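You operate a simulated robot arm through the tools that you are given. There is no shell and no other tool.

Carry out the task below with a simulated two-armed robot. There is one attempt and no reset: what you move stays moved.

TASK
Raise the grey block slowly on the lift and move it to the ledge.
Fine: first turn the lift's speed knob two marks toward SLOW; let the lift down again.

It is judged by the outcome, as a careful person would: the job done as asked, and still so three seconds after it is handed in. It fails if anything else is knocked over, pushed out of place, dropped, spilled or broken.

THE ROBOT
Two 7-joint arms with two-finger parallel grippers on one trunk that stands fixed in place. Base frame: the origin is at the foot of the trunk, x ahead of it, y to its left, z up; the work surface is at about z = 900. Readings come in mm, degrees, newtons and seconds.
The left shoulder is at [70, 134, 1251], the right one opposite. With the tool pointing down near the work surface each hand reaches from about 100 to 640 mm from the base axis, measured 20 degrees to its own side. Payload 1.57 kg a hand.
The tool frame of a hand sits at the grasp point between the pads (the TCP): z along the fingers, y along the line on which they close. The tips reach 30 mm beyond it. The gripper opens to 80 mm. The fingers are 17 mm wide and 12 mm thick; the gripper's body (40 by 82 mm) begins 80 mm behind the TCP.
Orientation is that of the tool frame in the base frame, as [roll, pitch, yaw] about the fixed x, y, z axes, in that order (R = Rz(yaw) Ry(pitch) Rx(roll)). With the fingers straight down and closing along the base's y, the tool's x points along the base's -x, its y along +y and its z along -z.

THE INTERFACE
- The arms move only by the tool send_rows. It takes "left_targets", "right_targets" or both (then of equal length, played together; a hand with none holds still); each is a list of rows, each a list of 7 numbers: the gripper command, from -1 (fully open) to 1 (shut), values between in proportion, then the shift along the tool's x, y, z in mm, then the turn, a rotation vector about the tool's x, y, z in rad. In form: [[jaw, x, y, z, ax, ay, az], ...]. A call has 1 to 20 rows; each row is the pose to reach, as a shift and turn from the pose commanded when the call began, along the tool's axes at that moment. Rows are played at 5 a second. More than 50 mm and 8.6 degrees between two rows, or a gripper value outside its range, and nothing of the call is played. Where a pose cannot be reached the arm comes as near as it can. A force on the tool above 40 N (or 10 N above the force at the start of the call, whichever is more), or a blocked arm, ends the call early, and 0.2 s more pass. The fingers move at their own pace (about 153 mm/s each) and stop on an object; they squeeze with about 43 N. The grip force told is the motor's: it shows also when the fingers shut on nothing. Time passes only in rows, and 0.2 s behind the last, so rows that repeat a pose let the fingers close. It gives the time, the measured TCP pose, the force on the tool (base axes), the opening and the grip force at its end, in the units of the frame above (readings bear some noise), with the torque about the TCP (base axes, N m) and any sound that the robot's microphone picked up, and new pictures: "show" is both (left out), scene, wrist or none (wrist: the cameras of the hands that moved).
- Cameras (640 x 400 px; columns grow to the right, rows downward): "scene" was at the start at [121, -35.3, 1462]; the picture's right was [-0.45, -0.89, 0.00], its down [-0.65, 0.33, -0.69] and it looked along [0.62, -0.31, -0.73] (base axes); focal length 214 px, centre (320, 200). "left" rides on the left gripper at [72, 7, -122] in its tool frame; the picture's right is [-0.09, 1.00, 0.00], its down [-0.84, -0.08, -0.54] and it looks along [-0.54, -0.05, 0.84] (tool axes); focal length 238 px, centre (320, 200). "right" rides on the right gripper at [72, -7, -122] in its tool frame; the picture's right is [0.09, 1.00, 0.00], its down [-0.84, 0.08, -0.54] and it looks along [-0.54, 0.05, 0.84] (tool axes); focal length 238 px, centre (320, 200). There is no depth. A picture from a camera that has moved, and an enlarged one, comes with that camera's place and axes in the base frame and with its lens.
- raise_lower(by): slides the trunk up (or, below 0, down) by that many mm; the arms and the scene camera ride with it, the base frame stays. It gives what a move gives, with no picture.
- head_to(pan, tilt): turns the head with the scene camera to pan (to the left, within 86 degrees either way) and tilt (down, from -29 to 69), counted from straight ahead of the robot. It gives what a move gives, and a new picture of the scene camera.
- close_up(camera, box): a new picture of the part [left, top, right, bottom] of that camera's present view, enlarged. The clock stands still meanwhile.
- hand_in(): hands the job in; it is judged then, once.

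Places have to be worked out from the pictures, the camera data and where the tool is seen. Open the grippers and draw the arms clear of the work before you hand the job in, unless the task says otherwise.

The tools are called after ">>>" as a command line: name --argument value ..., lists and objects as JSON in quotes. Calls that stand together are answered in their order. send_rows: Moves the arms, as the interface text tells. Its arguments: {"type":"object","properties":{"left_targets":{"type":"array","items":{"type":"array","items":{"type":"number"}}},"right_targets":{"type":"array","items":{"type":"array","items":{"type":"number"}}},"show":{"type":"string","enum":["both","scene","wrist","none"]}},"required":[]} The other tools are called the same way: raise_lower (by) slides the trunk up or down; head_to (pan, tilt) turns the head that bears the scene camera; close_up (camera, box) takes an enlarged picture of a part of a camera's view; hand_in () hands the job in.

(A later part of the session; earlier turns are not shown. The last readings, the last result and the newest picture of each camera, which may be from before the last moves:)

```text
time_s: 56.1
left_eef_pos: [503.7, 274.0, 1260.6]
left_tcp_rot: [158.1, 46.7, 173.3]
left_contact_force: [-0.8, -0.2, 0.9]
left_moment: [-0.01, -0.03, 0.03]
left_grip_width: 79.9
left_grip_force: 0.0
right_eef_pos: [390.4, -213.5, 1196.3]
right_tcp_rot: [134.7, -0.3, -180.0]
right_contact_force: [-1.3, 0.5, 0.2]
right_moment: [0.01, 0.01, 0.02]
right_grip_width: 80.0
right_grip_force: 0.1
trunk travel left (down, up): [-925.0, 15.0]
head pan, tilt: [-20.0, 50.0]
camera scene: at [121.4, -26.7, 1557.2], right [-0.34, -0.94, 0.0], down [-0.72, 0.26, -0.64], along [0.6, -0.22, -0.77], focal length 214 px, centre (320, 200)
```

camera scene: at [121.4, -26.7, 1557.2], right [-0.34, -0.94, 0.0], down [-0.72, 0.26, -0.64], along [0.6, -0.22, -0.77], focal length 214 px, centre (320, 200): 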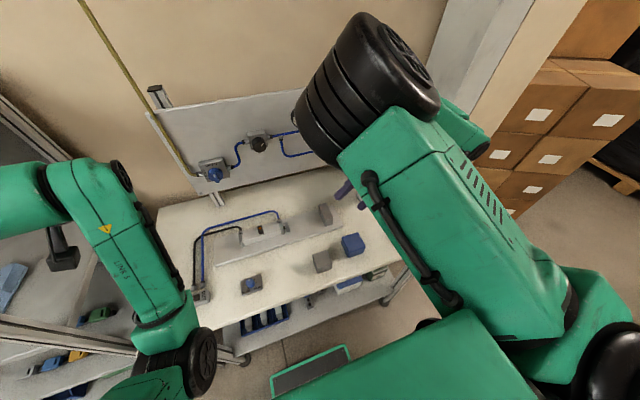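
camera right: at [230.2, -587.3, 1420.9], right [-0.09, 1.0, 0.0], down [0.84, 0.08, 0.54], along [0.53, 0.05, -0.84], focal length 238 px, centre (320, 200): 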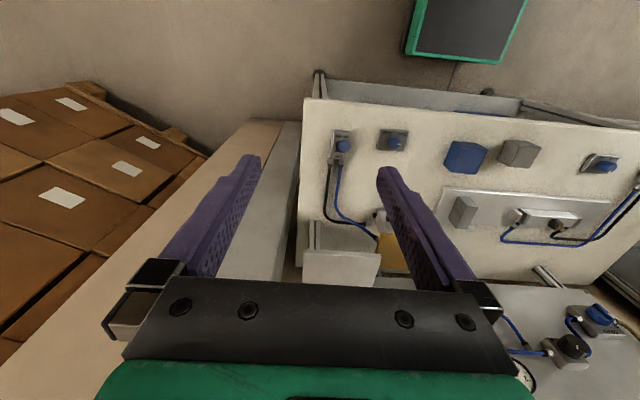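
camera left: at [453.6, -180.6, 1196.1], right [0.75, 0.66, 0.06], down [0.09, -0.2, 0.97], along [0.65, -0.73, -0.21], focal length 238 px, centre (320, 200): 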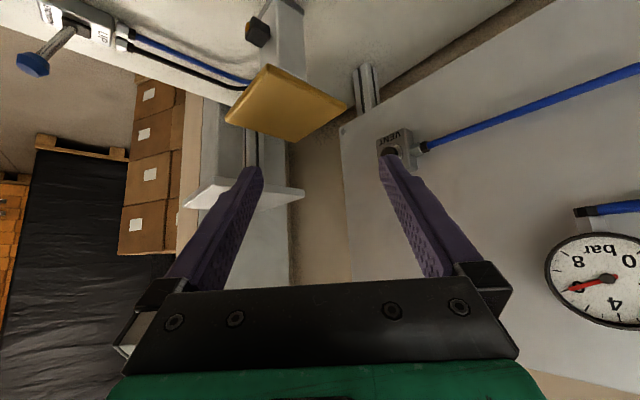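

Now the elbow is up and the forearm comes down from above, which is what I wanted. I'll lower toward the block and return the tool to vertical, ending at about [383,-129,1060].

>>> send_rows --right_targets '[[-1, 1, -5, 22, 0.112, 0, 0], [-1, 2, -11, 44, 0.224, 0, 0], [-1, 3, -16, 67, 0.336, 0, 0], [-1, 4, -21, 89, 0.449, 0, 0], [-1, 5, -26, 111, 0.561, 0, 0], [-1, 6, -32, 133, 0.673, 0, 0], [-1, 7, -37, 156, 0.785, 0, 0], [-1, 7, -37, 156, 0.785, 0, 0]]' --show "both"

```text
time_s: 57.9
left_eef_pos: [505.2, 276.0, 1261.2]
left_tcp_rot: [158.2, 46.8, 173.2]
left_contact_force: [0.8, 0.0, 0.3]
left_moment: [0.0, 0.01, -0.03]
left_grip_width: 80.1
left_grip_force: 0.0
right_eef_pos: [454.5, -249.0, 1066.0]
right_tcp_rot: [179.9, -0.4, -179.8]
right_contact_force: [-0.1, 0.0, 0.2]
right_moment: [0.01, -0.02, 0.0]
right_grip_width: 80.0
right_grip_force: 0.0
right hand out of reach, approached as far as the arm can: row 3, 4, 5, 6, 7, 8
trunk travel left (down, up): [-925.0, 15.0]
head pan, tilt: [-20.0, 50.0]
camera scene: at [121.5, -25.7, 1557.3], right [-0.34, -0.94, 0.0], down [-0.72, 0.26, -0.64], along [0.6, -0.22, -0.77], focal length 214 px, centre (320, 200)
camera right: at [384.4, -257.2, 1188.9], right [-0.09, 1.0, 0.0], down [0.84, 0.08, 0.54], along [0.53, 0.05, -0.84], focal length 238 px, centre (320, 200)
```

scene: 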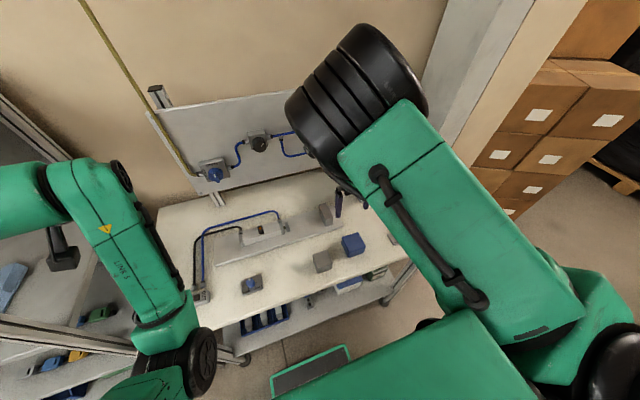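
right: 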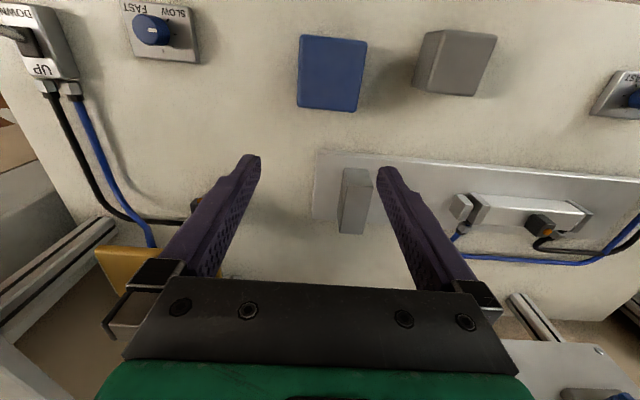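

The tool is vertical again at [454,-249,1066] with a good elbow-up posture, but it stopped short of the target. I'll continue inward from here in small steps.

>>> send_rows --right_targets '[[-1, 12, 20, -5, 0, 0, 0], [-1, 24, 40, -10, 0, 0, 0], [-1, 36, 60, -14, 0, 0, 0], [-1, 36, 60, -14, 0, 0, 0]]' --show "scene"

```text
time_s: 58.9
left_eef_pos: [504.4, 274.4, 1260.7]
left_tcp_rot: [158.1, 46.7, 173.3]
left_contact_force: [-0.2, -0.3, 0.1]
left_moment: [0.02, 0.0, 0.01]
left_grip_width: 79.7
left_grip_force: 0.1
right_eef_pos: [454.7, -248.8, 1081.3]
right_tcp_rot: [179.7, -0.4, -179.9]
right_contact_force: [0.2, 0.3, 0.2]
right_moment: [0.01, 0.06, -0.02]
right_grip_width: 80.0
right_grip_force: 0.1
right hand out of reach, approached as far as the arm can: row 1, 2, 3, 4
trunk travel left (down, up): [-925.0, 15.0]
head pan, tilt: [-20.0, 50.0]
camera scene: at [121.6, -25.7, 1557.2], right [-0.34, -0.94, 0.0], down [-0.72, 0.26, -0.64], along [0.6, -0.22, -0.77], focal length 214 px, centre (320, 200)
```

scene: 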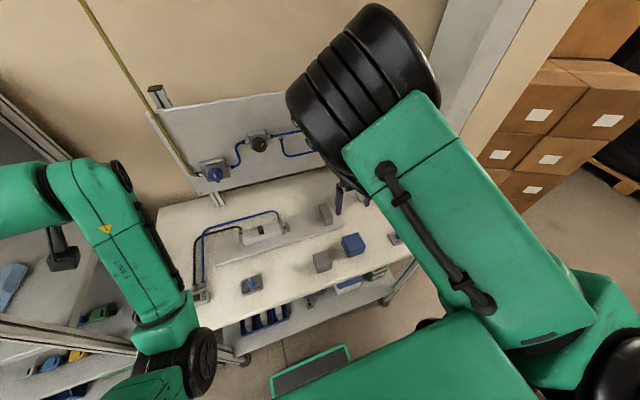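

Something in the wrist limits it here with this hand yaw. The cube can equally be gripped along x, so I'll rotate the hand 90° counter-clockwise and try moving inward again.

>>> send_rows --right_targets '[[-1, 0, 0, 0, 0, 0, -0.14], [-1, 0, 0, 0, 0, 0, -0.28], [-1, 0, 0, 0, 0, 0, -0.42], [-1, 0, 0, 0, 0, 0, -0.56], [-1, 6, 10, 0, 0, 0, -0.7], [-1, 12, 20, 0, 0, 0, -0.84], [-1, 18, 30, 0, 0, 0, -0.98], [-1, 24, 40, 0, 0, 0, -1.12], [-1, 30, 50, 0, 0, 0, -1.26], [-1, 36, 60, 0, 0, 0, -1.4], [-1, 42, 70, 0, 0, 0, -1.54], [-1, 48, 80, 0, 0, 0, -1.571], [-1, 48, 80, 0, 0, 0, -1.571]]' --show "both"

```text
time_s: 61.7
left_eef_pos: [503.9, 276.3, 1261.3]
left_tcp_rot: [158.2, 46.7, 173.3]
left_contact_force: [0.7, -0.2, 0.3]
left_moment: [-0.01, 0.0, 0.0]
left_grip_width: 80.1
left_grip_force: 0.0
right_eef_pos: [457.7, -246.1, 1082.1]
right_tcp_rot: [179.6, 0.3, -89.8]
right_contact_force: [-0.3, -0.5, 0.8]
right_moment: [-0.02, 0.0, -0.01]
right_grip_width: 79.7
right_grip_force: 0.0
right hand out of reach, approached as far as the arm can: row 5, 6, 7, 8, 9, 10, 11, 12, 13
trunk travel left (down, up): [-925.0, 15.0]
head pan, tilt: [-20.0, 50.0]
camera scene: at [121.8, -25.7, 1557.2], right [-0.34, -0.94, 0.0], down [-0.72, 0.26, -0.64], along [0.6, -0.22, -0.77], focal length 214 px, centre (320, 200)
camera right: at [466.4, -319.5, 1204.5], right [-1.0, -0.1, 0.01], down [-0.08, 0.83, 0.55], along [-0.06, 0.54, -0.84], focal length 238 px, centre (320, 200)
```

scene: 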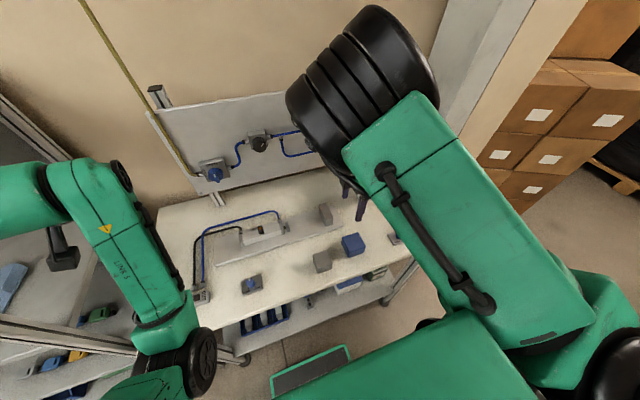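
right: 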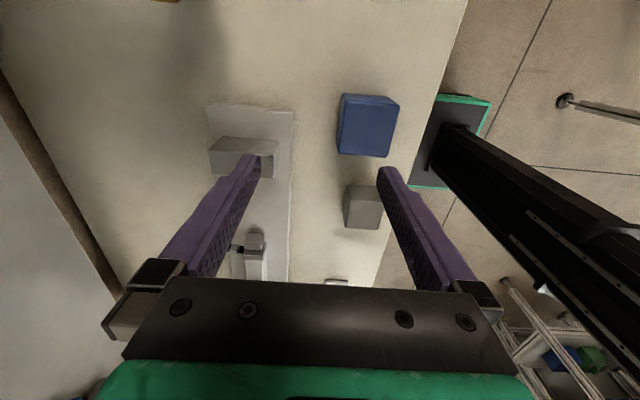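

The yaw turned freely, so the limit is how high the upper arm can lift: the hand has to be lower to get closer in. I'll move inward and down together to [383,-129,1012], keeping the tips about 25 mm above the blocks.

>>> send_rows --right_targets '[[-1, -10, 6, 25, 0, 0, 0], [-1, -35, 22, 45, 0, 0, 0], [-1, -62, 40, 58, 0, 0, 0], [-1, -90, 58, 66, 0, 0, 0], [-1, -117, 75, 70, 0, 0, 0], [-1, -117, 75, 70, 0, 0, 0]]' --show "both"

```text
time_s: 63.1
left_eef_pos: [503.9, 275.7, 1261.0]
left_tcp_rot: [158.2, 46.7, 173.3]
left_contact_force: [-0.4, -0.8, 0.5]
left_moment: [0.01, -0.03, 0.01]
left_grip_width: 80.0
left_grip_force: 0.1
right_eef_pos: [457.9, -245.3, 1009.1]
right_tcp_rot: [179.7, 0.1, -89.9]
right_contact_force: [-0.4, 0.0, 0.1]
right_moment: [0.0, -0.03, 0.01]
right_grip_width: 79.9
right_grip_force: 0.0
right hand out of reach, approached as far as the arm can: row 1, 2, 3, 4, 5, 6
trunk travel left (down, up): [-925.0, 15.0]
head pan, tilt: [-20.0, 50.0]
camera scene: at [121.5, -25.7, 1557.3], right [-0.34, -0.94, 0.0], down [-0.72, 0.26, -0.64], along [0.6, -0.22, -0.77], focal length 214 px, centre (320, 200)
camera right: at [466.5, -318.3, 1131.3], right [-1.0, -0.09, 0.01], down [-0.08, 0.83, 0.55], along [-0.06, 0.54, -0.84], focal length 238 px, centre (320, 200)
```

scene: 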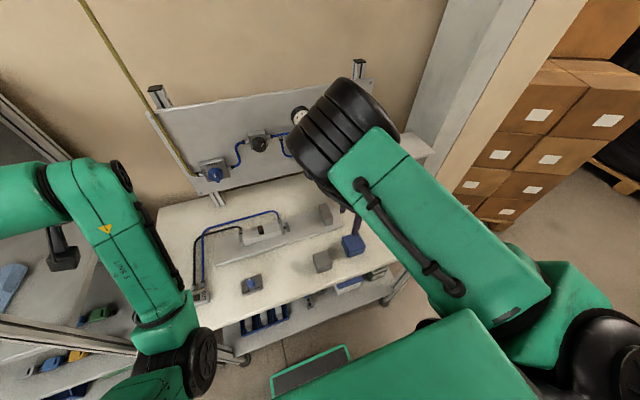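
right: 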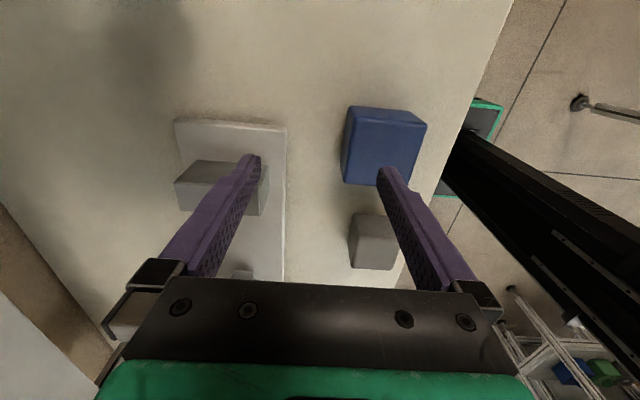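

The hand stays pinned at about [457,-246] whatever its height, so a purely vertical tool won't come further in. A tilt toward +y did allow inner positions earlier, so I'll tilt 30° that way, with the jaws closing along x, and try again.

>>> send_rows --right_targets '[[-1, 0, 0, -8, 0, -0.131, 0], [-1, 0, 0, -16, 0, -0.262, 0], [-1, 0, 0, -24, 0, -0.393, 0], [-1, 0, 0, -30, 0, -0.524, 0], [-1, -20, 12, -30, 0, -0.524, 0], [-1, -40, 25, -30, 0, -0.524, 0], [-1, -60, 38, -30, 0, -0.524, 0], [-1, -60, 38, -30, 0, -0.524, 0]]' --show "both"

```text
time_s: 64.9
left_eef_pos: [503.8, 275.4, 1261.9]
left_tcp_rot: [158.2, 46.8, 173.2]
left_contact_force: [-0.7, 0.2, 0.0]
left_moment: [0.02, 0.01, 0.0]
left_grip_width: 79.9
left_grip_force: 0.0
right_eef_pos: [423.2, -186.7, 1037.0]
right_tcp_rot: [179.6, 30.2, -90.1]
right_contact_force: [0.9, 0.0, -0.1]
right_moment: [0.03, 0.02, 0.03]
right_grip_width: 80.2
right_grip_force: 0.1
trunk travel left (down, up): [-925.0, 15.0]
head pan, tilt: [-20.0, 50.0]
camera scene: at [121.9, -26.4, 1557.2], right [-0.34, -0.94, 0.0], down [-0.72, 0.26, -0.64], along [0.6, -0.22, -0.77], focal length 214 px, centre (320, 200)
camera right: at [431.2, -310.9, 1107.7], right [-1.0, -0.08, -0.04], down [-0.07, 0.45, 0.89], along [-0.05, 0.89, -0.45], focal length 238 px, centre (320, 200)
```

scene: 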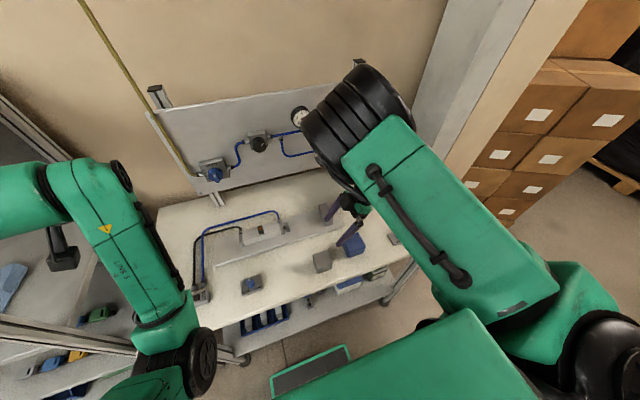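
right: 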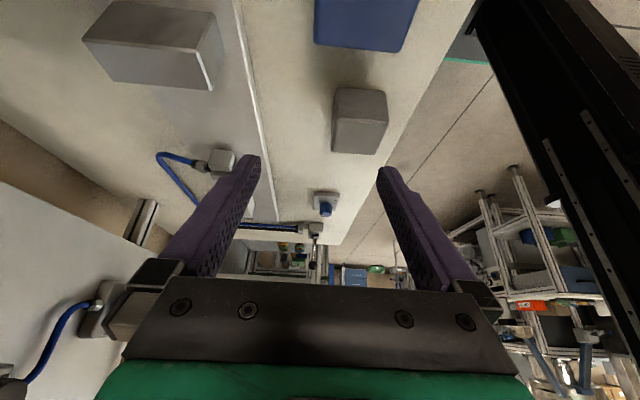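

The 30° tilt works: the hand is at [423,-187,1037] and the grey block is visible ahead. I'll zoom in to place it relative to the hand.

>>> close_up --camera "right" --box '[270, 60, 430, 180]'

>>> close_up --camera "scene" --box '[280, 190, 400, 290]'

```text
3.33 times, centred on (350, 120) of right
camera zoom: at [431.2, -310.9, 1107.7], right [-1.0, -0.08, -0.04], down [-0.07, 0.45, 0.89], along [-0.05, 0.89, -0.45], focal length 794 px, centre (220, 467)
```

zoom: 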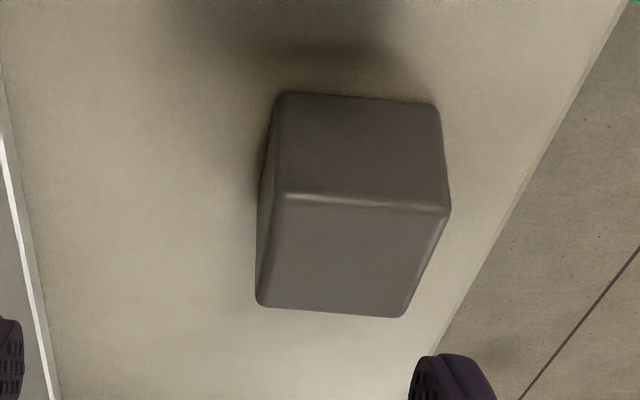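

```text
4.00 times, centred on (340, 240) of scene
camera zoom: at [121.9, -26.4, 1557.2], right [-0.34, -0.94, 0.0], down [-0.72, 0.26, -0.64], along [0.6, -0.22, -0.77], focal length 858 px, centre (240, 40)
```

zoom: 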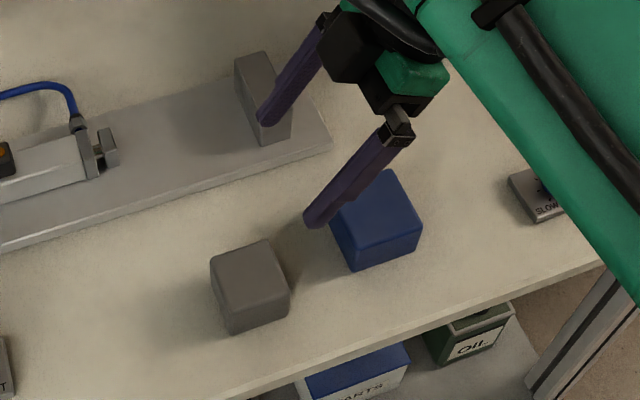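

The block's top face spans roughly x 362–409, y −152 to −104, so its centre is near [386,-130]. I'll move to a pre-grasp about 90 mm back along the tool axis.

>>> send_rows --right_targets '[[-1, 2, 18, 12, 0, 0, 0], [-1, 4.7, 37, 24, 0, 0, 0], [-1, 4.7, 37, 24, 0, 0, 0]]' --show "wrist"

>>> close_up --camera "right" --box '[220, 60, 420, 200]'

```text
time_s: 65.7
left_eef_pos: [504.9, 273.9, 1260.5]
left_tcp_rot: [158.3, 46.7, 173.2]
left_contact_force: [0.1, 1.1, -0.5]
left_moment: [-0.03, -0.01, -0.03]
left_grip_width: 80.2
left_grip_force: 0.1
right_eef_pos: [387.1, -183.8, 1014.4]
right_tcp_rot: [179.6, 30.5, -90.0]
right_contact_force: [-0.2, 0.0, 0.0]
right_moment: [-0.02, -0.01, 0.0]
right_grip_width: 79.8
right_grip_force: 0.0
right hand out of reach, approached as far as the arm can: row 2, 3
trunk travel left (down, up): [-925.0, 15.0]
head pan, tilt: [-20.0, 50.0]
camera right: at [395.1, -308.2, 1083.5], right [-1.0, -0.08, -0.04], down [-0.07, 0.45, 0.89], along [-0.06, 0.89, -0.45], focal length 238 px, centre (320, 200)
```

right: 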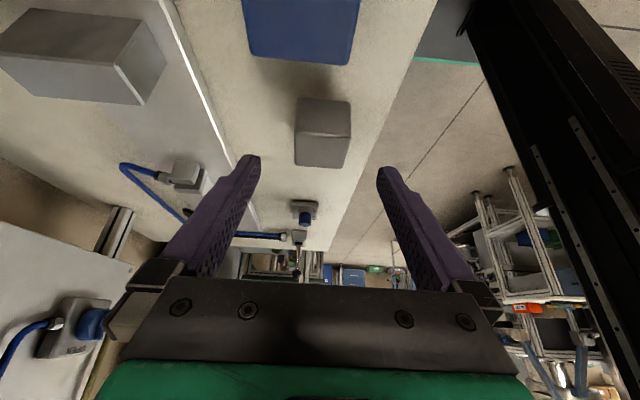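

```text
2.86 times, centred on (320, 130) of right
camera zoom: at [395.1, -308.2, 1083.5], right [-1.0, -0.08, -0.04], down [-0.07, 0.45, 0.89], along [-0.06, 0.89, -0.45], focal length 681 px, centre (320, 400)
```

zoom: 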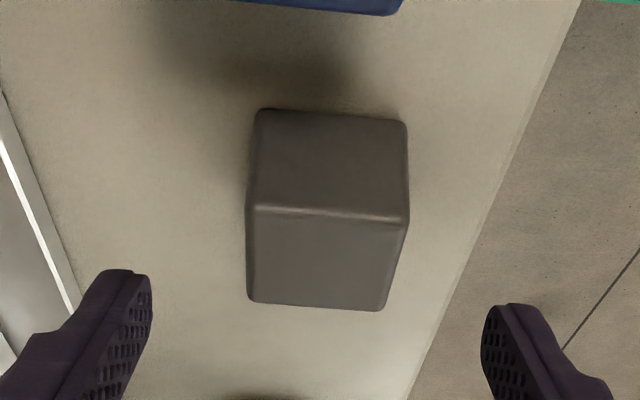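

The block's centre is at about [387,-128], top z≈942, and the fingers straddle it well. I'll advance halfway along the tool axis and check that the arm follows.

>>> send_rows --right_targets '[[-1, 0, 0, 15, 0, 0, 0], [-1, -1, 0, 30, 0, 0, 0], [-1, -1.4, 0, 45, 0, 0, 0], [-1, -1.4, 0, 45, 0, 0, 0]]' --show "wrist"

```text
time_s: 66.7
left_eef_pos: [504.7, 276.1, 1259.6]
left_tcp_rot: [158.2, 46.7, 173.4]
left_contact_force: [-0.3, -0.1, 0.4]
left_moment: [0.02, 0.01, 0.0]
left_grip_width: 80.0
left_grip_force: 0.1
right_eef_pos: [395.3, -176.2, 974.0]
right_tcp_rot: [179.7, 30.3, -90.2]
right_contact_force: [-0.9, 0.3, 0.3]
right_moment: [-0.01, 0.03, 0.0]
right_grip_width: 80.2
right_grip_force: 0.0
right hand out of reach, approached as far as the arm can: row 1, 2, 3, 4
trunk travel left (down, up): [-925.0, 15.0]
head pan, tilt: [-20.0, 50.0]
camera right: at [402.9, -300.6, 1043.8], right [-1.0, -0.08, -0.04], down [-0.07, 0.45, 0.89], along [-0.06, 0.89, -0.45], focal length 238 px, centre (320, 200)
```

right: 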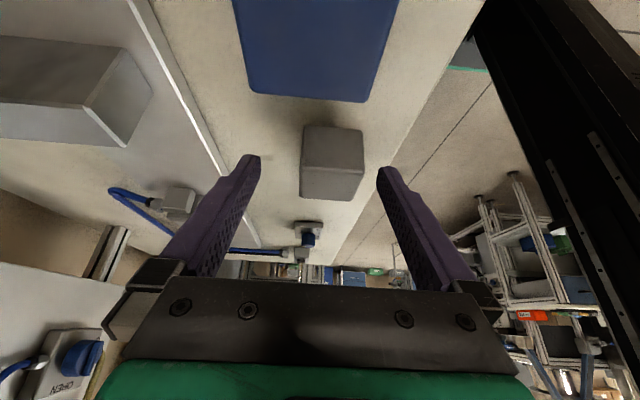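

At 30° tilt the arm still falls short by about 40 mm sideways. A steeper tilt extends the reach inward, so I'll back up slightly and increase it to about 42°.

>>> send_rows --right_targets '[[-1, -8, 4, -7, 0, -0.1, 0], [-1, -15, 8, -14, 0, -0.21, 0], [-1, -15, 8, -14, 0, -0.21, 0]]' --show "none"

```text
time_s: 67.5
left_eef_pos: [504.6, 276.5, 1260.3]
left_tcp_rot: [158.2, 46.8, 173.3]
left_contact_force: [0.4, 0.0, 0.0]
left_moment: [-0.03, 0.01, 0.0]
left_grip_width: 80.2
left_grip_force: 0.0
right_eef_pos: [387.5, -170.7, 993.0]
right_tcp_rot: [179.6, 42.2, -90.1]
right_contact_force: [0.2, -0.1, 0.6]
right_moment: [-0.01, -0.01, -0.03]
right_grip_width: 79.8
right_grip_force: 0.1
trunk travel left (down, up): [-925.0, 15.0]
head pan, tilt: [-20.0, 50.0]
```

The 42° tilt is reached exactly at [387.5,-171,993]. I'll continue the approach toward the block.

>>> send_rows --right_targets '[[-1, 4, 0, 17, 0, 0, 0], [-1, 7, 0, 34, 0, 0, 0], [-1, 10, 0, 48, 0, 0, 0], [-1, 10, 0, 48, 0, 0, 0]]' --show "wrist"

>>> close_up --camera "scene" --box '[280, 190, 400, 290]'

```text
time_s: 68.5
left_eef_pos: [503.3, 275.2, 1260.4]
left_tcp_rot: [158.2, 46.7, 173.2]
left_contact_force: [0.3, 0.2, 1.3]
left_moment: [-0.01, -0.04, 0.0]
left_grip_width: 80.0
left_grip_force: 0.0
right_eef_pos: [389.0, -145.8, 950.9]
right_tcp_rot: [179.7, 42.2, -90.1]
right_contact_force: [0.0, 0.4, 0.0]
right_moment: [0.01, 0.01, 0.03]
right_grip_width: 80.0
right_grip_force: 0.1
trunk travel left (down, up): [-925.0, 15.0]
head pan, tilt: [-20.0, 50.0]
camera right: at [394.9, -280.7, 993.2], right [-1.0, -0.07, -0.06], down [-0.07, 0.26, 0.96], along [-0.05, 0.96, -0.26], focal length 238 px, centre (320, 200)
```

right: 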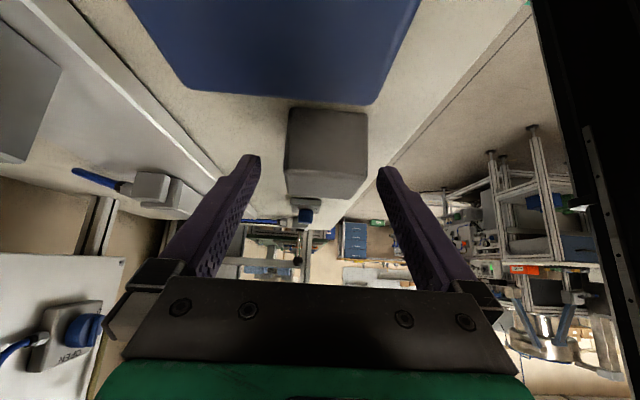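

```text
4.00 times, centred on (340, 240) of scene
camera zoom: at [121.7, -26.1, 1557.2], right [-0.34, -0.94, 0.0], down [-0.72, 0.26, -0.64], along [0.6, -0.22, -0.77], focal length 858 px, centre (240, 40)
```

zoom: 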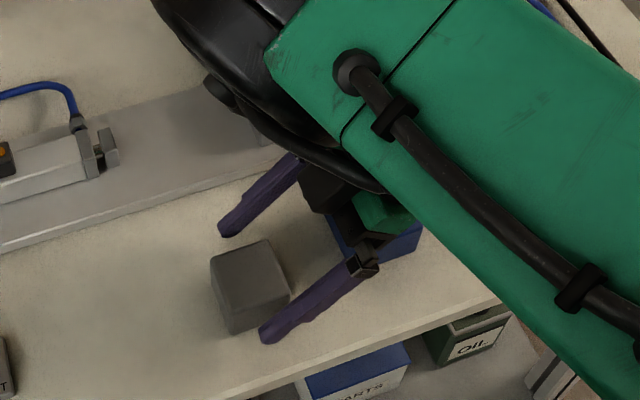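

The fingers straddle the block with even gaps and no contact. I'll advance the last 20 mm with a small x correction.

>>> send_rows --right_targets '[[-1, 2, 2.5, 8, 0, 0, 0], [-1, 3, 2.5, 15, 0, 0, 0], [-1, 4, 2.5, 20.5, 0, 0, 0], [-1, 4, 2.5, 20.5, 0, 0, 0]]' --show "wrist"

>>> close_up --camera "scene" --box '[280, 190, 400, 290]'

```text
time_s: 69.5
left_eef_pos: [504.1, 275.1, 1261.4]
left_tcp_rot: [158.1, 46.7, 173.3]
left_contact_force: [-0.3, 0.2, 0.0]
left_moment: [-0.03, -0.02, 0.02]
left_grip_width: 79.8
left_grip_force: 0.0
right_eef_pos: [384.1, -134.6, 932.8]
right_tcp_rot: [179.7, 42.2, -90.2]
right_contact_force: [0.3, -1.1, -1.1]
right_moment: [-0.02, -0.01, -0.01]
right_grip_width: 80.3
right_grip_force: 0.1
trunk travel left (down, up): [-925.0, 15.0]
head pan, tilt: [-20.0, 50.0]
camera right: at [391.1, -270.0, 975.5], right [-1.0, -0.07, -0.06], down [-0.07, 0.26, 0.96], along [-0.05, 0.96, -0.26], focal length 238 px, centre (320, 200)
```

right: 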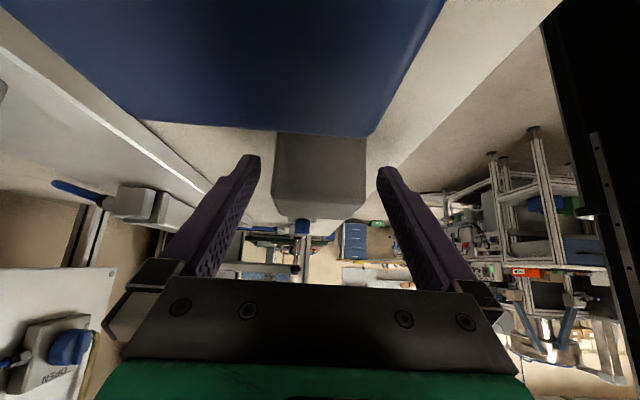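

```text
4.00 times, centred on (340, 240) of scene
camera zoom: at [121.7, -25.7, 1557.2], right [-0.34, -0.94, 0.0], down [-0.72, 0.26, -0.64], along [0.6, -0.22, -0.77], focal length 858 px, centre (240, 40)
```

zoom: 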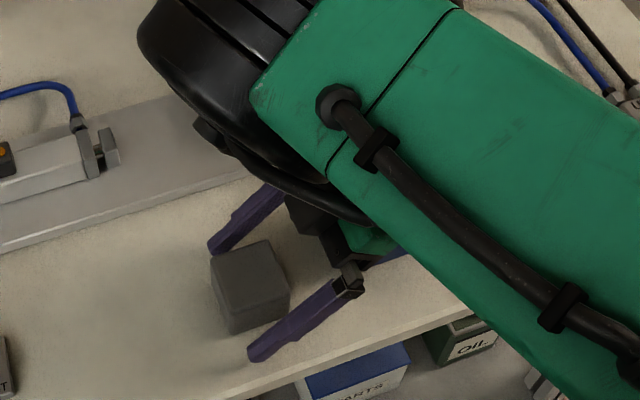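

The fingers are on both sides of the block down near the table. Closing the gripper now.

>>> send_rows --right_targets '[[0, 0, 0, 0, 0, 0, 0], [1, 0, 0, 0, 0, 0, 0], [1, 0, 0, 0, 0, 0, 0], [1, 0, 0, 0, 0, 0, 0]]' --show "wrist"

```text
time_s: 70.5
left_eef_pos: [504.9, 276.4, 1260.2]
left_tcp_rot: [158.2, 46.7, 173.2]
left_contact_force: [0.8, -1.2, 0.3]
left_moment: [0.01, 0.01, 0.0]
left_grip_width: 80.0
left_grip_force: 0.0
right_eef_pos: [383.1, -134.6, 933.2]
right_tcp_rot: [179.6, 42.2, -90.1]
right_contact_force: [0.2, 0.7, 0.1]
right_moment: [-0.02, -0.04, 0.01]
right_grip_width: 49.4
right_grip_force: 42.9
trunk travel left (down, up): [-925.0, 15.0]
head pan, tilt: [-20.0, 50.0]
camera right: at [391.2, -270.0, 975.6], right [-1.0, -0.07, -0.06], down [-0.07, 0.26, 0.96], along [-0.05, 0.96, -0.26], focal length 238 px, centre (320, 200)
```

right: 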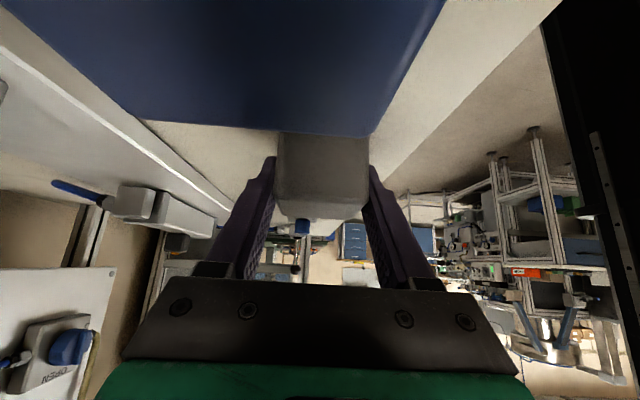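

Gripped at 49.4 mm. I'll lift gently and back out along the approach direction.

>>> send_rows --right_targets '[[1, -6.6, 0, -10.2, 0, 0, 0], [1, -11.4, 0, -27.5, 0, 0, 0], [1, -13.7, 0, -52.4, 0, 0, 0], [1, -17.4, 0, -78.7, 0, 0, 0], [1, -17.4, 0, -78.7, 0, 0, 0]]' --show "both"

```text
time_s: 71.7
left_eef_pos: [504.4, 274.9, 1259.6]
left_tcp_rot: [158.3, 46.7, 173.3]
left_contact_force: [0.4, 0.2, 0.5]
left_moment: [-0.04, -0.01, 0.01]
left_grip_width: 80.4
left_grip_force: 0.0
right_eef_pos: [383.4, -174.5, 1001.9]
right_tcp_rot: [179.6, 42.2, -90.2]
right_contact_force: [0.8, -0.8, 0.5]
right_moment: [0.0, 0.03, 0.01]
right_grip_width: 0.1
right_grip_force: 22.0
trunk travel left (down, up): [-925.0, 15.0]
head pan, tilt: [-20.0, 50.0]
camera scene: at [121.7, -25.5, 1557.2], right [-0.34, -0.94, 0.0], down [-0.72, 0.26, -0.64], along [0.6, -0.22, -0.77], focal length 214 px, centre (320, 200)
camera right: at [390.9, -309.6, 1046.1], right [-1.0, -0.07, -0.06], down [-0.07, 0.26, 0.96], along [-0.05, 0.96, -0.26], focal length 238 px, centre (320, 200)
```

scene: 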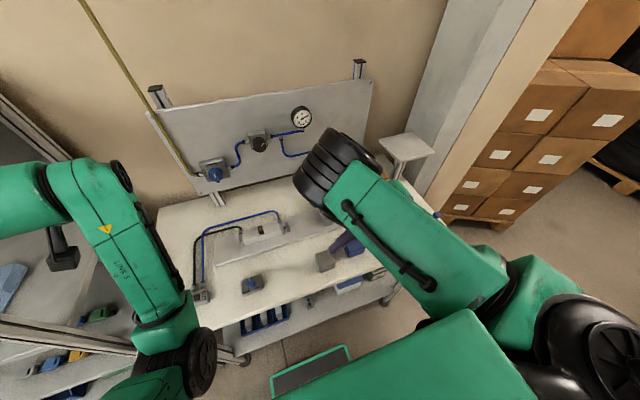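
right: 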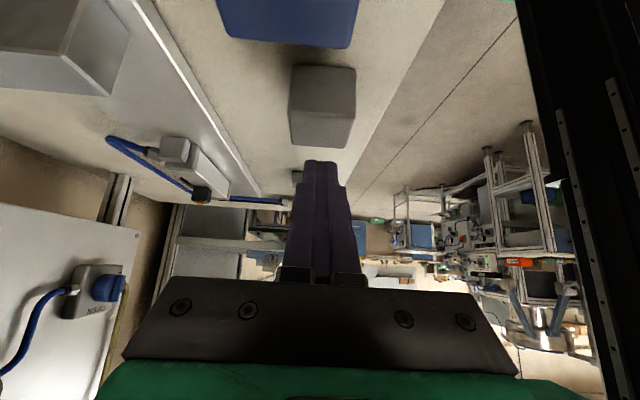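

The block slipped out of the fingers (width 0) and seems to have stayed on the table. I'll look closely at where it is.

>>> close_up --camera "scene" --box '[280, 190, 400, 290]'

>>> close_up --camera "right" --box '[220, 0, 420, 180]'

```text
4.00 times, centred on (340, 240) of scene
camera zoom: at [121.7, -25.5, 1557.2], right [-0.34, -0.94, 0.0], down [-0.72, 0.26, -0.64], along [0.6, -0.22, -0.77], focal length 858 px, centre (240, 40)
```

zoom: 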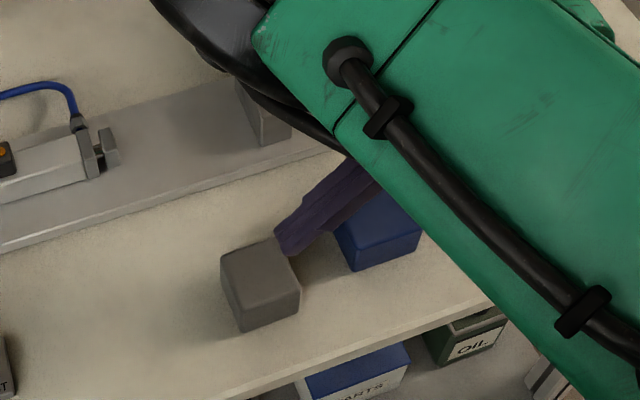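

```text
2.22 times, centred on (320, 90) of right
camera zoom: at [390.9, -309.6, 1046.1], right [-1.0, -0.07, -0.06], down [-0.07, 0.26, 0.96], along [-0.05, 0.96, -0.26], focal length 530 px, centre (320, 444)
```

zoom: 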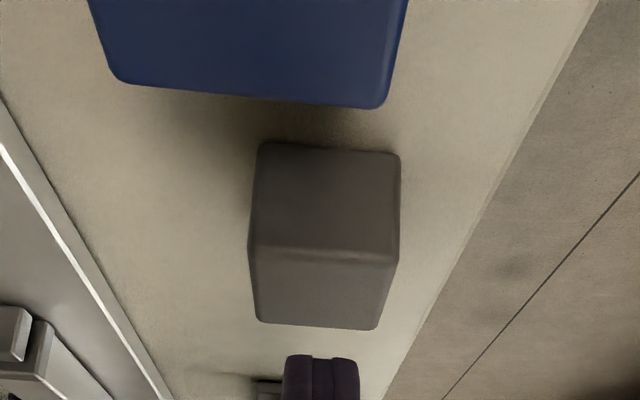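

The block is upright, only nudged about 8 mm in −y and turned about 3°, to roughly [385,-135]. I'll reopen, match its yaw, and take a deeper grip.

>>> send_rows --right_targets '[[-1, 0, 0, 0, -0.019, 0, -0.021], [-1, 0, 0, 0, -0.038, 0, -0.042], [-1, 5, 0, 20, -0.038, 0, -0.042], [-1, 10, -1, 40, -0.038, 0, -0.042], [-1, 14, -1, 56, -0.038, 0, -0.042], [-1, 17, -1, 68, -0.038, 0, -0.042], [-1, 20, -1, 78, -0.038, 0, -0.042], [-1, 20, -1, 78, -0.038, 0, -0.042]]' --show "wrist"

>>> close_up --camera "scene" --box '[300, 220, 370, 290]'

```text
time_s: 73.5
left_eef_pos: [503.9, 275.7, 1261.3]
left_tcp_rot: [158.3, 46.7, 173.3]
left_contact_force: [1.4, 0.1, 0.5]
left_moment: [0.0, -0.03, 0.01]
left_grip_width: 79.8
left_grip_force: 0.1
right_eef_pos: [384.4, -136.0, 930.2]
right_tcp_rot: [179.5, 42.4, -86.9]
right_contact_force: [-0.2, 0.6, 0.4]
right_moment: [0.02, -0.01, 0.02]
right_grip_width: 79.9
right_grip_force: 0.1
trunk travel left (down, up): [-925.0, 15.0]
head pan, tilt: [-20.0, 50.0]
camera right: at [399.5, -271.0, 972.5], right [-0.99, -0.13, -0.06], down [-0.09, 0.25, 0.96], along [-0.11, 0.96, -0.26], focal length 238 px, centre (320, 200)
```

right: 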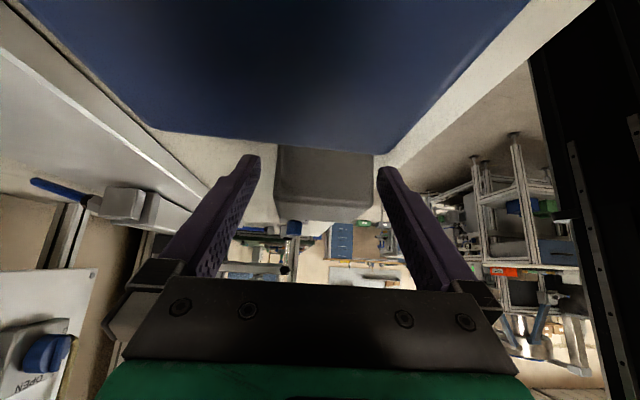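

```text
5.71 times, centred on (335, 255) of scene
camera zoom: at [121.7, -25.8, 1557.2], right [-0.34, -0.94, 0.0], down [-0.72, 0.26, -0.64], along [0.6, -0.22, -0.77], focal length 1226 px, centre (234, -114)
```

zoom: 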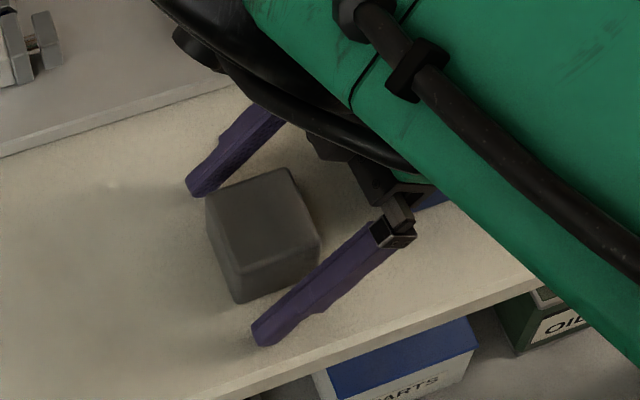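

The fingers are around the block with a deeper grip. I'll close fully, wait, then lift only a few millimetres very slowly to check it holds.

>>> send_rows --right_targets '[[0, 0, 0, 0, 0, 0, 0], [1, 0, 0, 0, 0, 0, 0], [1, 0, 0, 0, 0, 0, 0], [1, 0, 0, 0, 0, 0, 0], [1, 0, 0, 0, 0, 0, 0], [1, -0.7, 0, -0.7, 0, 0, 0], [1, -1.3, 0, -1.5, 0, 0, 0], [1, -2, 0, -2.2, 0, 0, 0], [1, -2.7, 0, -3, 0, 0, 0], [1, -3.4, 0, -3.7, 0, 0, 0], [1, -3.4, 0, -3.7, 0, 0, 0]]' --show "wrist"

>>> close_up --camera "scene" --box '[300, 220, 370, 290]'

```text
time_s: 75.9
left_eef_pos: [503.6, 275.8, 1260.5]
left_tcp_rot: [158.2, 46.7, 173.3]
left_contact_force: [0.7, -0.7, -0.1]
left_moment: [-0.01, -0.01, -0.01]
left_grip_width: 79.9
left_grip_force: 0.1
right_eef_pos: [384.9, -135.3, 936.0]
right_tcp_rot: [179.6, 42.3, -86.8]
right_contact_force: [-0.2, 1.0, -0.8]
right_moment: [-0.03, -0.02, 0.02]
right_grip_width: 49.4
right_grip_force: 42.8
trunk travel left (down, up): [-925.0, 15.0]
head pan, tilt: [-20.0, 50.0]
camera right: at [399.7, -271.4, 978.5], right [-0.99, -0.13, -0.06], down [-0.09, 0.25, 0.96], along [-0.11, 0.96, -0.26], focal length 238 px, centre (320, 200)
```

right: 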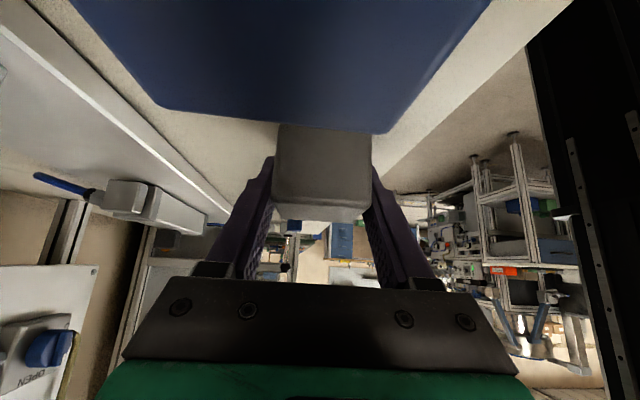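

```text
5.71 times, centred on (335, 255) of scene
camera zoom: at [121.9, -25.8, 1557.2], right [-0.34, -0.94, 0.0], down [-0.72, 0.26, -0.64], along [0.6, -0.22, -0.77], focal length 1226 px, centre (234, -114)
```

zoom: 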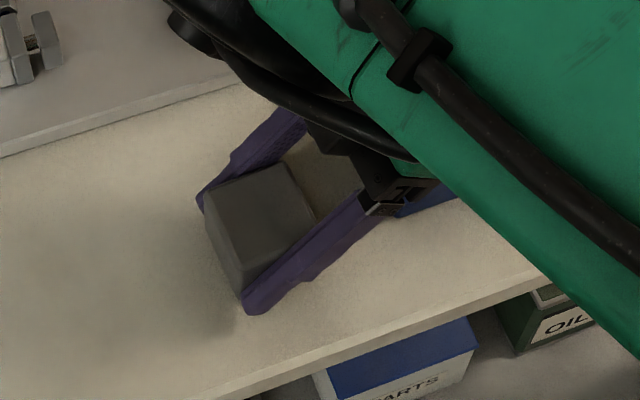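

It's holding at 49.4 mm so far. I'll lift another 12 mm slowly and compare.

>>> send_rows --right_targets '[[1, -1.3, 0, -1.5, 0, 0, 0], [1, -2.7, 0, -3, 0, 0, 0], [1, -4, 0, -4.4, 0, 0, 0], [1, -5.4, 0, -5.9, 0, 0, 0], [1, -6.7, 0, -7.4, 0, 0, 0], [1, -8, 0, -8.9, 0, 0, 0], [1, -8, 0, -8.9, 0, 0, 0]]' --show "wrist"

>>> close_up --camera "scene" --box '[300, 220, 370, 290]'

```text
time_s: 77.5
left_eef_pos: [505.2, 276.0, 1260.6]
left_tcp_rot: [158.2, 46.7, 173.3]
left_contact_force: [-1.0, 0.8, 0.2]
left_moment: [0.0, -0.02, 0.0]
left_grip_width: 79.8
left_grip_force: 0.2
right_eef_pos: [385.2, -137.3, 949.2]
right_tcp_rot: [179.6, 42.2, -86.9]
right_contact_force: [-0.3, 0.3, -0.5]
right_moment: [-0.01, -0.01, -0.04]
right_grip_width: 49.5
right_grip_force: 42.8
trunk travel left (down, up): [-925.0, 15.0]
head pan, tilt: [-20.0, 50.0]
camera right: at [400.4, -271.7, 991.0], right [-0.99, -0.13, -0.06], down [-0.09, 0.25, 0.96], along [-0.11, 0.96, -0.26], focal length 238 px, centre (320, 200)
```

right: 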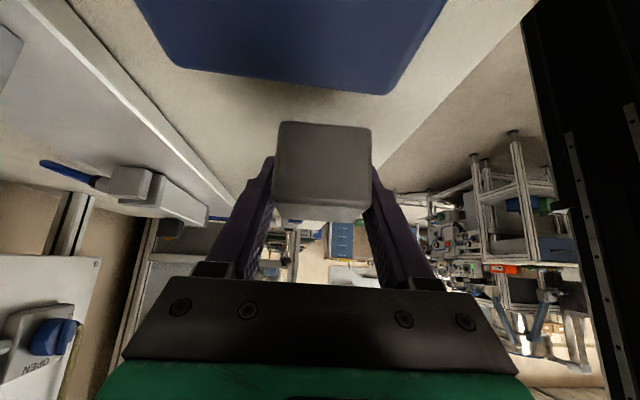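

```text
5.71 times, centred on (335, 255) of scene
camera zoom: at [121.9, -25.8, 1557.2], right [-0.34, -0.94, 0.0], down [-0.72, 0.26, -0.64], along [0.6, -0.22, -0.77], focal length 1226 px, centre (234, -114)
```

zoom: 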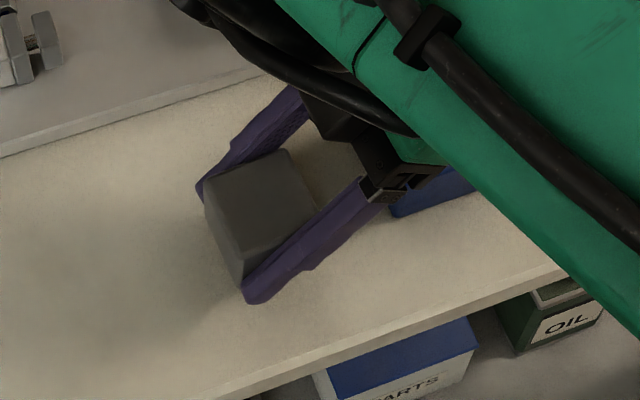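

The block's lower edge now shows clear of the table, so it's lifted and held. I'll keep the motion slow, about 55 mm/s, and back up over and away from the blue block.

>>> send_rows --right_targets '[[1, -2.5, 0.3, -10.7, 0, 0, 0], [1, -5, 0.6, -21.3, 0, 0, 0], [1, -7.6, 0.9, -32, 0, 0, 0], [1, -10.1, 1.2, -42.7, 0, 0, 0], [1, -12.6, 1.5, -53.4, 0, 0, 0], [1, -15.2, 1.7, -64, 0, 0, 0], [1, -17.7, 2, -74.7, 0, 0, 0], [1, -20.2, 2.3, -85.4, 0, 0, 0], [1, -22.8, 2.6, -96, 0, 0, 0], [1, -25.3, 2.9, -106.7, 0, 0, 0], [1, -25.3, 2.9, -106.7, 0, 0, 0]]' --show "both"

```text
time_s: 79.9
left_eef_pos: [504.5, 274.5, 1260.7]
left_tcp_rot: [158.2, 46.7, 173.3]
left_contact_force: [0.1, -0.2, -0.8]
left_moment: [0.01, 0.0, -0.01]
left_grip_width: 79.9
left_grip_force: 0.1
right_eef_pos: [385.2, -190.5, 1043.2]
right_tcp_rot: [179.5, 42.3, -86.9]
right_contact_force: [0.4, -0.3, -0.8]
right_moment: [-0.01, 0.0, -0.01]
right_grip_width: 49.7
right_grip_force: 42.9
trunk travel left (down, up): [-925.0, 15.0]
head pan, tilt: [-20.0, 50.0]
camera scene: at [122.0, -25.8, 1557.2], right [-0.34, -0.94, 0.0], down [-0.72, 0.26, -0.64], along [0.6, -0.22, -0.77], focal length 214 px, centre (320, 200)
camera right: at [401.0, -325.4, 1086.3], right [-0.99, -0.13, -0.06], down [-0.09, 0.25, 0.96], along [-0.11, 0.96, -0.26], focal length 238 px, centre (320, 200)
```

scene: 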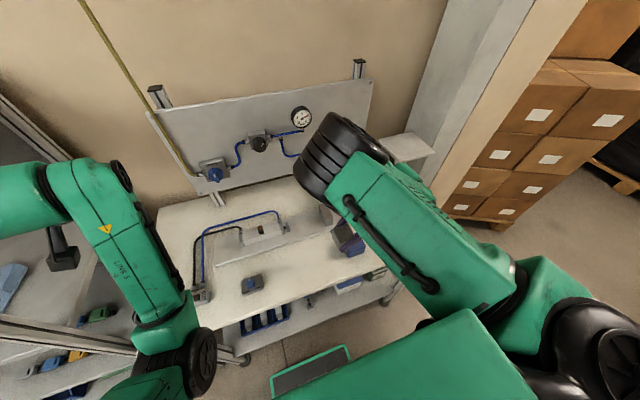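
right: 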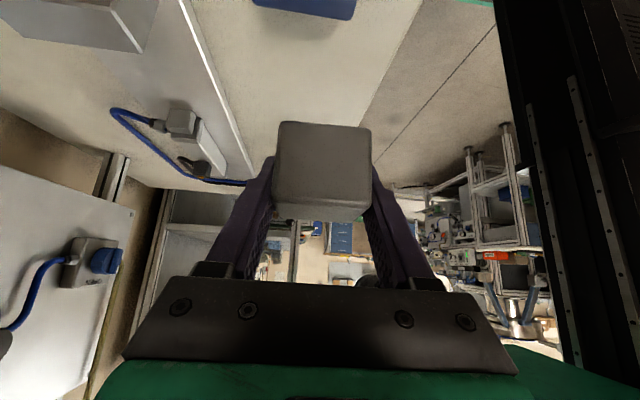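

The block is securely held. I'll carry it slowly up and to the right, toward [430,-330,1150].

>>> send_rows --right_targets '[[1, 2.8, -3.1, -14.6, 0, 0, 0], [1, 5.6, -6.2, -29.1, 0, 0, 0], [1, 8.4, -9.3, -43.7, 0, 0, 0], [1, 11.2, -12.4, -58.3, 0, 0, 0], [1, 14, -15.5, -72.8, 0, 0, 0], [1, 16.8, -18.6, -87.4, 0, 0, 0], [1, 19.5, -21.8, -102, 0, 0, 0], [1, 22.3, -24.9, -116.5, 0, 0, 0], [1, 25.1, -28, -131.1, 0, 0, 0], [1, 27.9, -31.1, -145.7, 0, 0, 0], [1, 30.7, -34.2, -160.2, 0, 0, 0], [1, 33.5, -37.3, -174.8, 0, 0, 0], [1, 33.5, -37.3, -174.8, 0, 0, 0]]' --show "both"

```text
time_s: 82.7
left_eef_pos: [505.4, 274.1, 1261.5]
left_tcp_rot: [158.1, 46.7, 173.3]
left_contact_force: [0.3, -0.6, -0.4]
left_moment: [0.01, -0.01, -0.02]
left_grip_width: 80.2
left_grip_force: 0.0
right_eef_pos: [432.6, -329.9, 1151.5]
right_tcp_rot: [179.5, 42.2, -87.0]
right_contact_force: [0.3, -0.2, -1.1]
right_moment: [0.0, -0.01, 0.0]
right_grip_width: 49.6
right_grip_force: 42.9
trunk travel left (down, up): [-925.0, 15.0]
head pan, tilt: [-20.0, 50.0]
camera scene: at [121.9, -25.7, 1557.2], right [-0.34, -0.94, 0.0], down [-0.72, 0.26, -0.64], along [0.6, -0.22, -0.77], focal length 214 px, centre (320, 200)
camera right: at [447.4, -464.4, 1193.6], right [-0.99, -0.13, -0.06], down [-0.09, 0.25, 0.96], along [-0.11, 0.96, -0.26], focal length 238 px, centre (320, 200)
```

scene: 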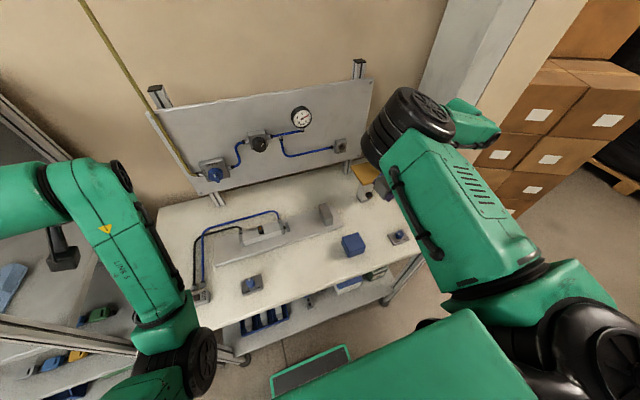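
right: 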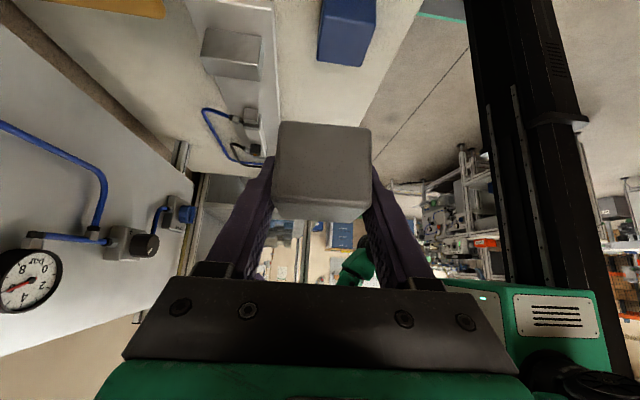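

The block is clear. Now I'll slowly turn the hand clockwise about the vertical while drifting toward the platform, half the turn first.

>>> send_rows --right_targets '[[1, 2.3, -4.7, -2.1, 0.078, 0, 0.086], [1, 4.6, -9.4, -4.2, 0.156, 0, 0.172], [1, 6.9, -14.1, -6.3, 0.234, 0, 0.258], [1, 9.2, -18.8, -8.4, 0.311, 0, 0.343], [1, 11.5, -23.5, -10.5, 0.389, 0, 0.429], [1, 13.8, -28.2, -12.6, 0.467, 0, 0.515], [1, 16.1, -32.9, -14.6, 0.545, 0, 0.601], [1, 16.1, -32.9, -14.6, 0.545, 0, 0.601]]' --show "both"

```text
time_s: 84.5
left_eef_pos: [504.5, 275.5, 1260.4]
left_tcp_rot: [158.2, 46.7, 173.3]
left_contact_force: [-0.5, -0.6, 0.4]
left_moment: [0.01, -0.04, 0.03]
left_grip_width: 80.2
left_grip_force: 0.0
right_eef_pos: [465.7, -349.7, 1151.1]
right_tcp_rot: [179.7, 42.0, -133.4]
right_contact_force: [1.1, -0.1, -1.0]
right_moment: [-0.02, 0.01, 0.02]
right_grip_width: 49.5
right_grip_force: 42.7
trunk travel left (down, up): [-925.0, 15.0]
head pan, tilt: [-20.0, 50.0]
camera scene: at [122.0, -26.2, 1557.2], right [-0.34, -0.94, 0.0], down [-0.72, 0.26, -0.64], along [0.6, -0.22, -0.77], focal length 214 px, centre (320, 200)
camera right: at [379.4, -453.2, 1193.5], right [-0.77, 0.63, -0.06], down [0.12, 0.24, 0.96], along [0.62, 0.74, -0.26], focal length 238 px, centre (320, 200)
```

scene: 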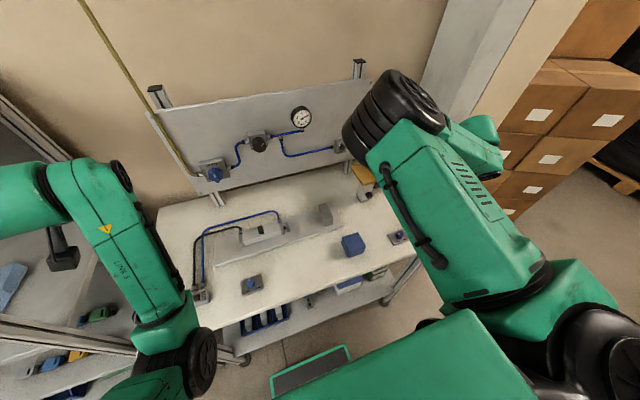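
right: 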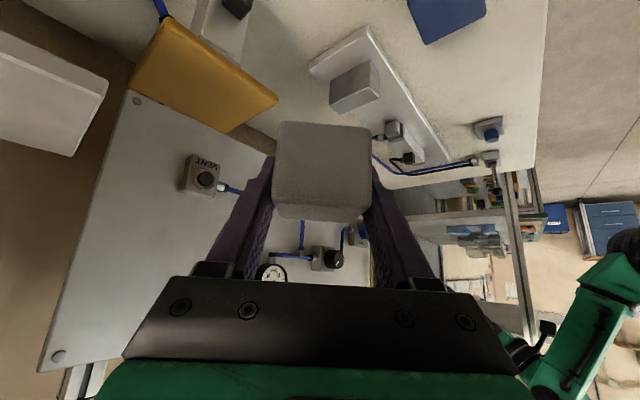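

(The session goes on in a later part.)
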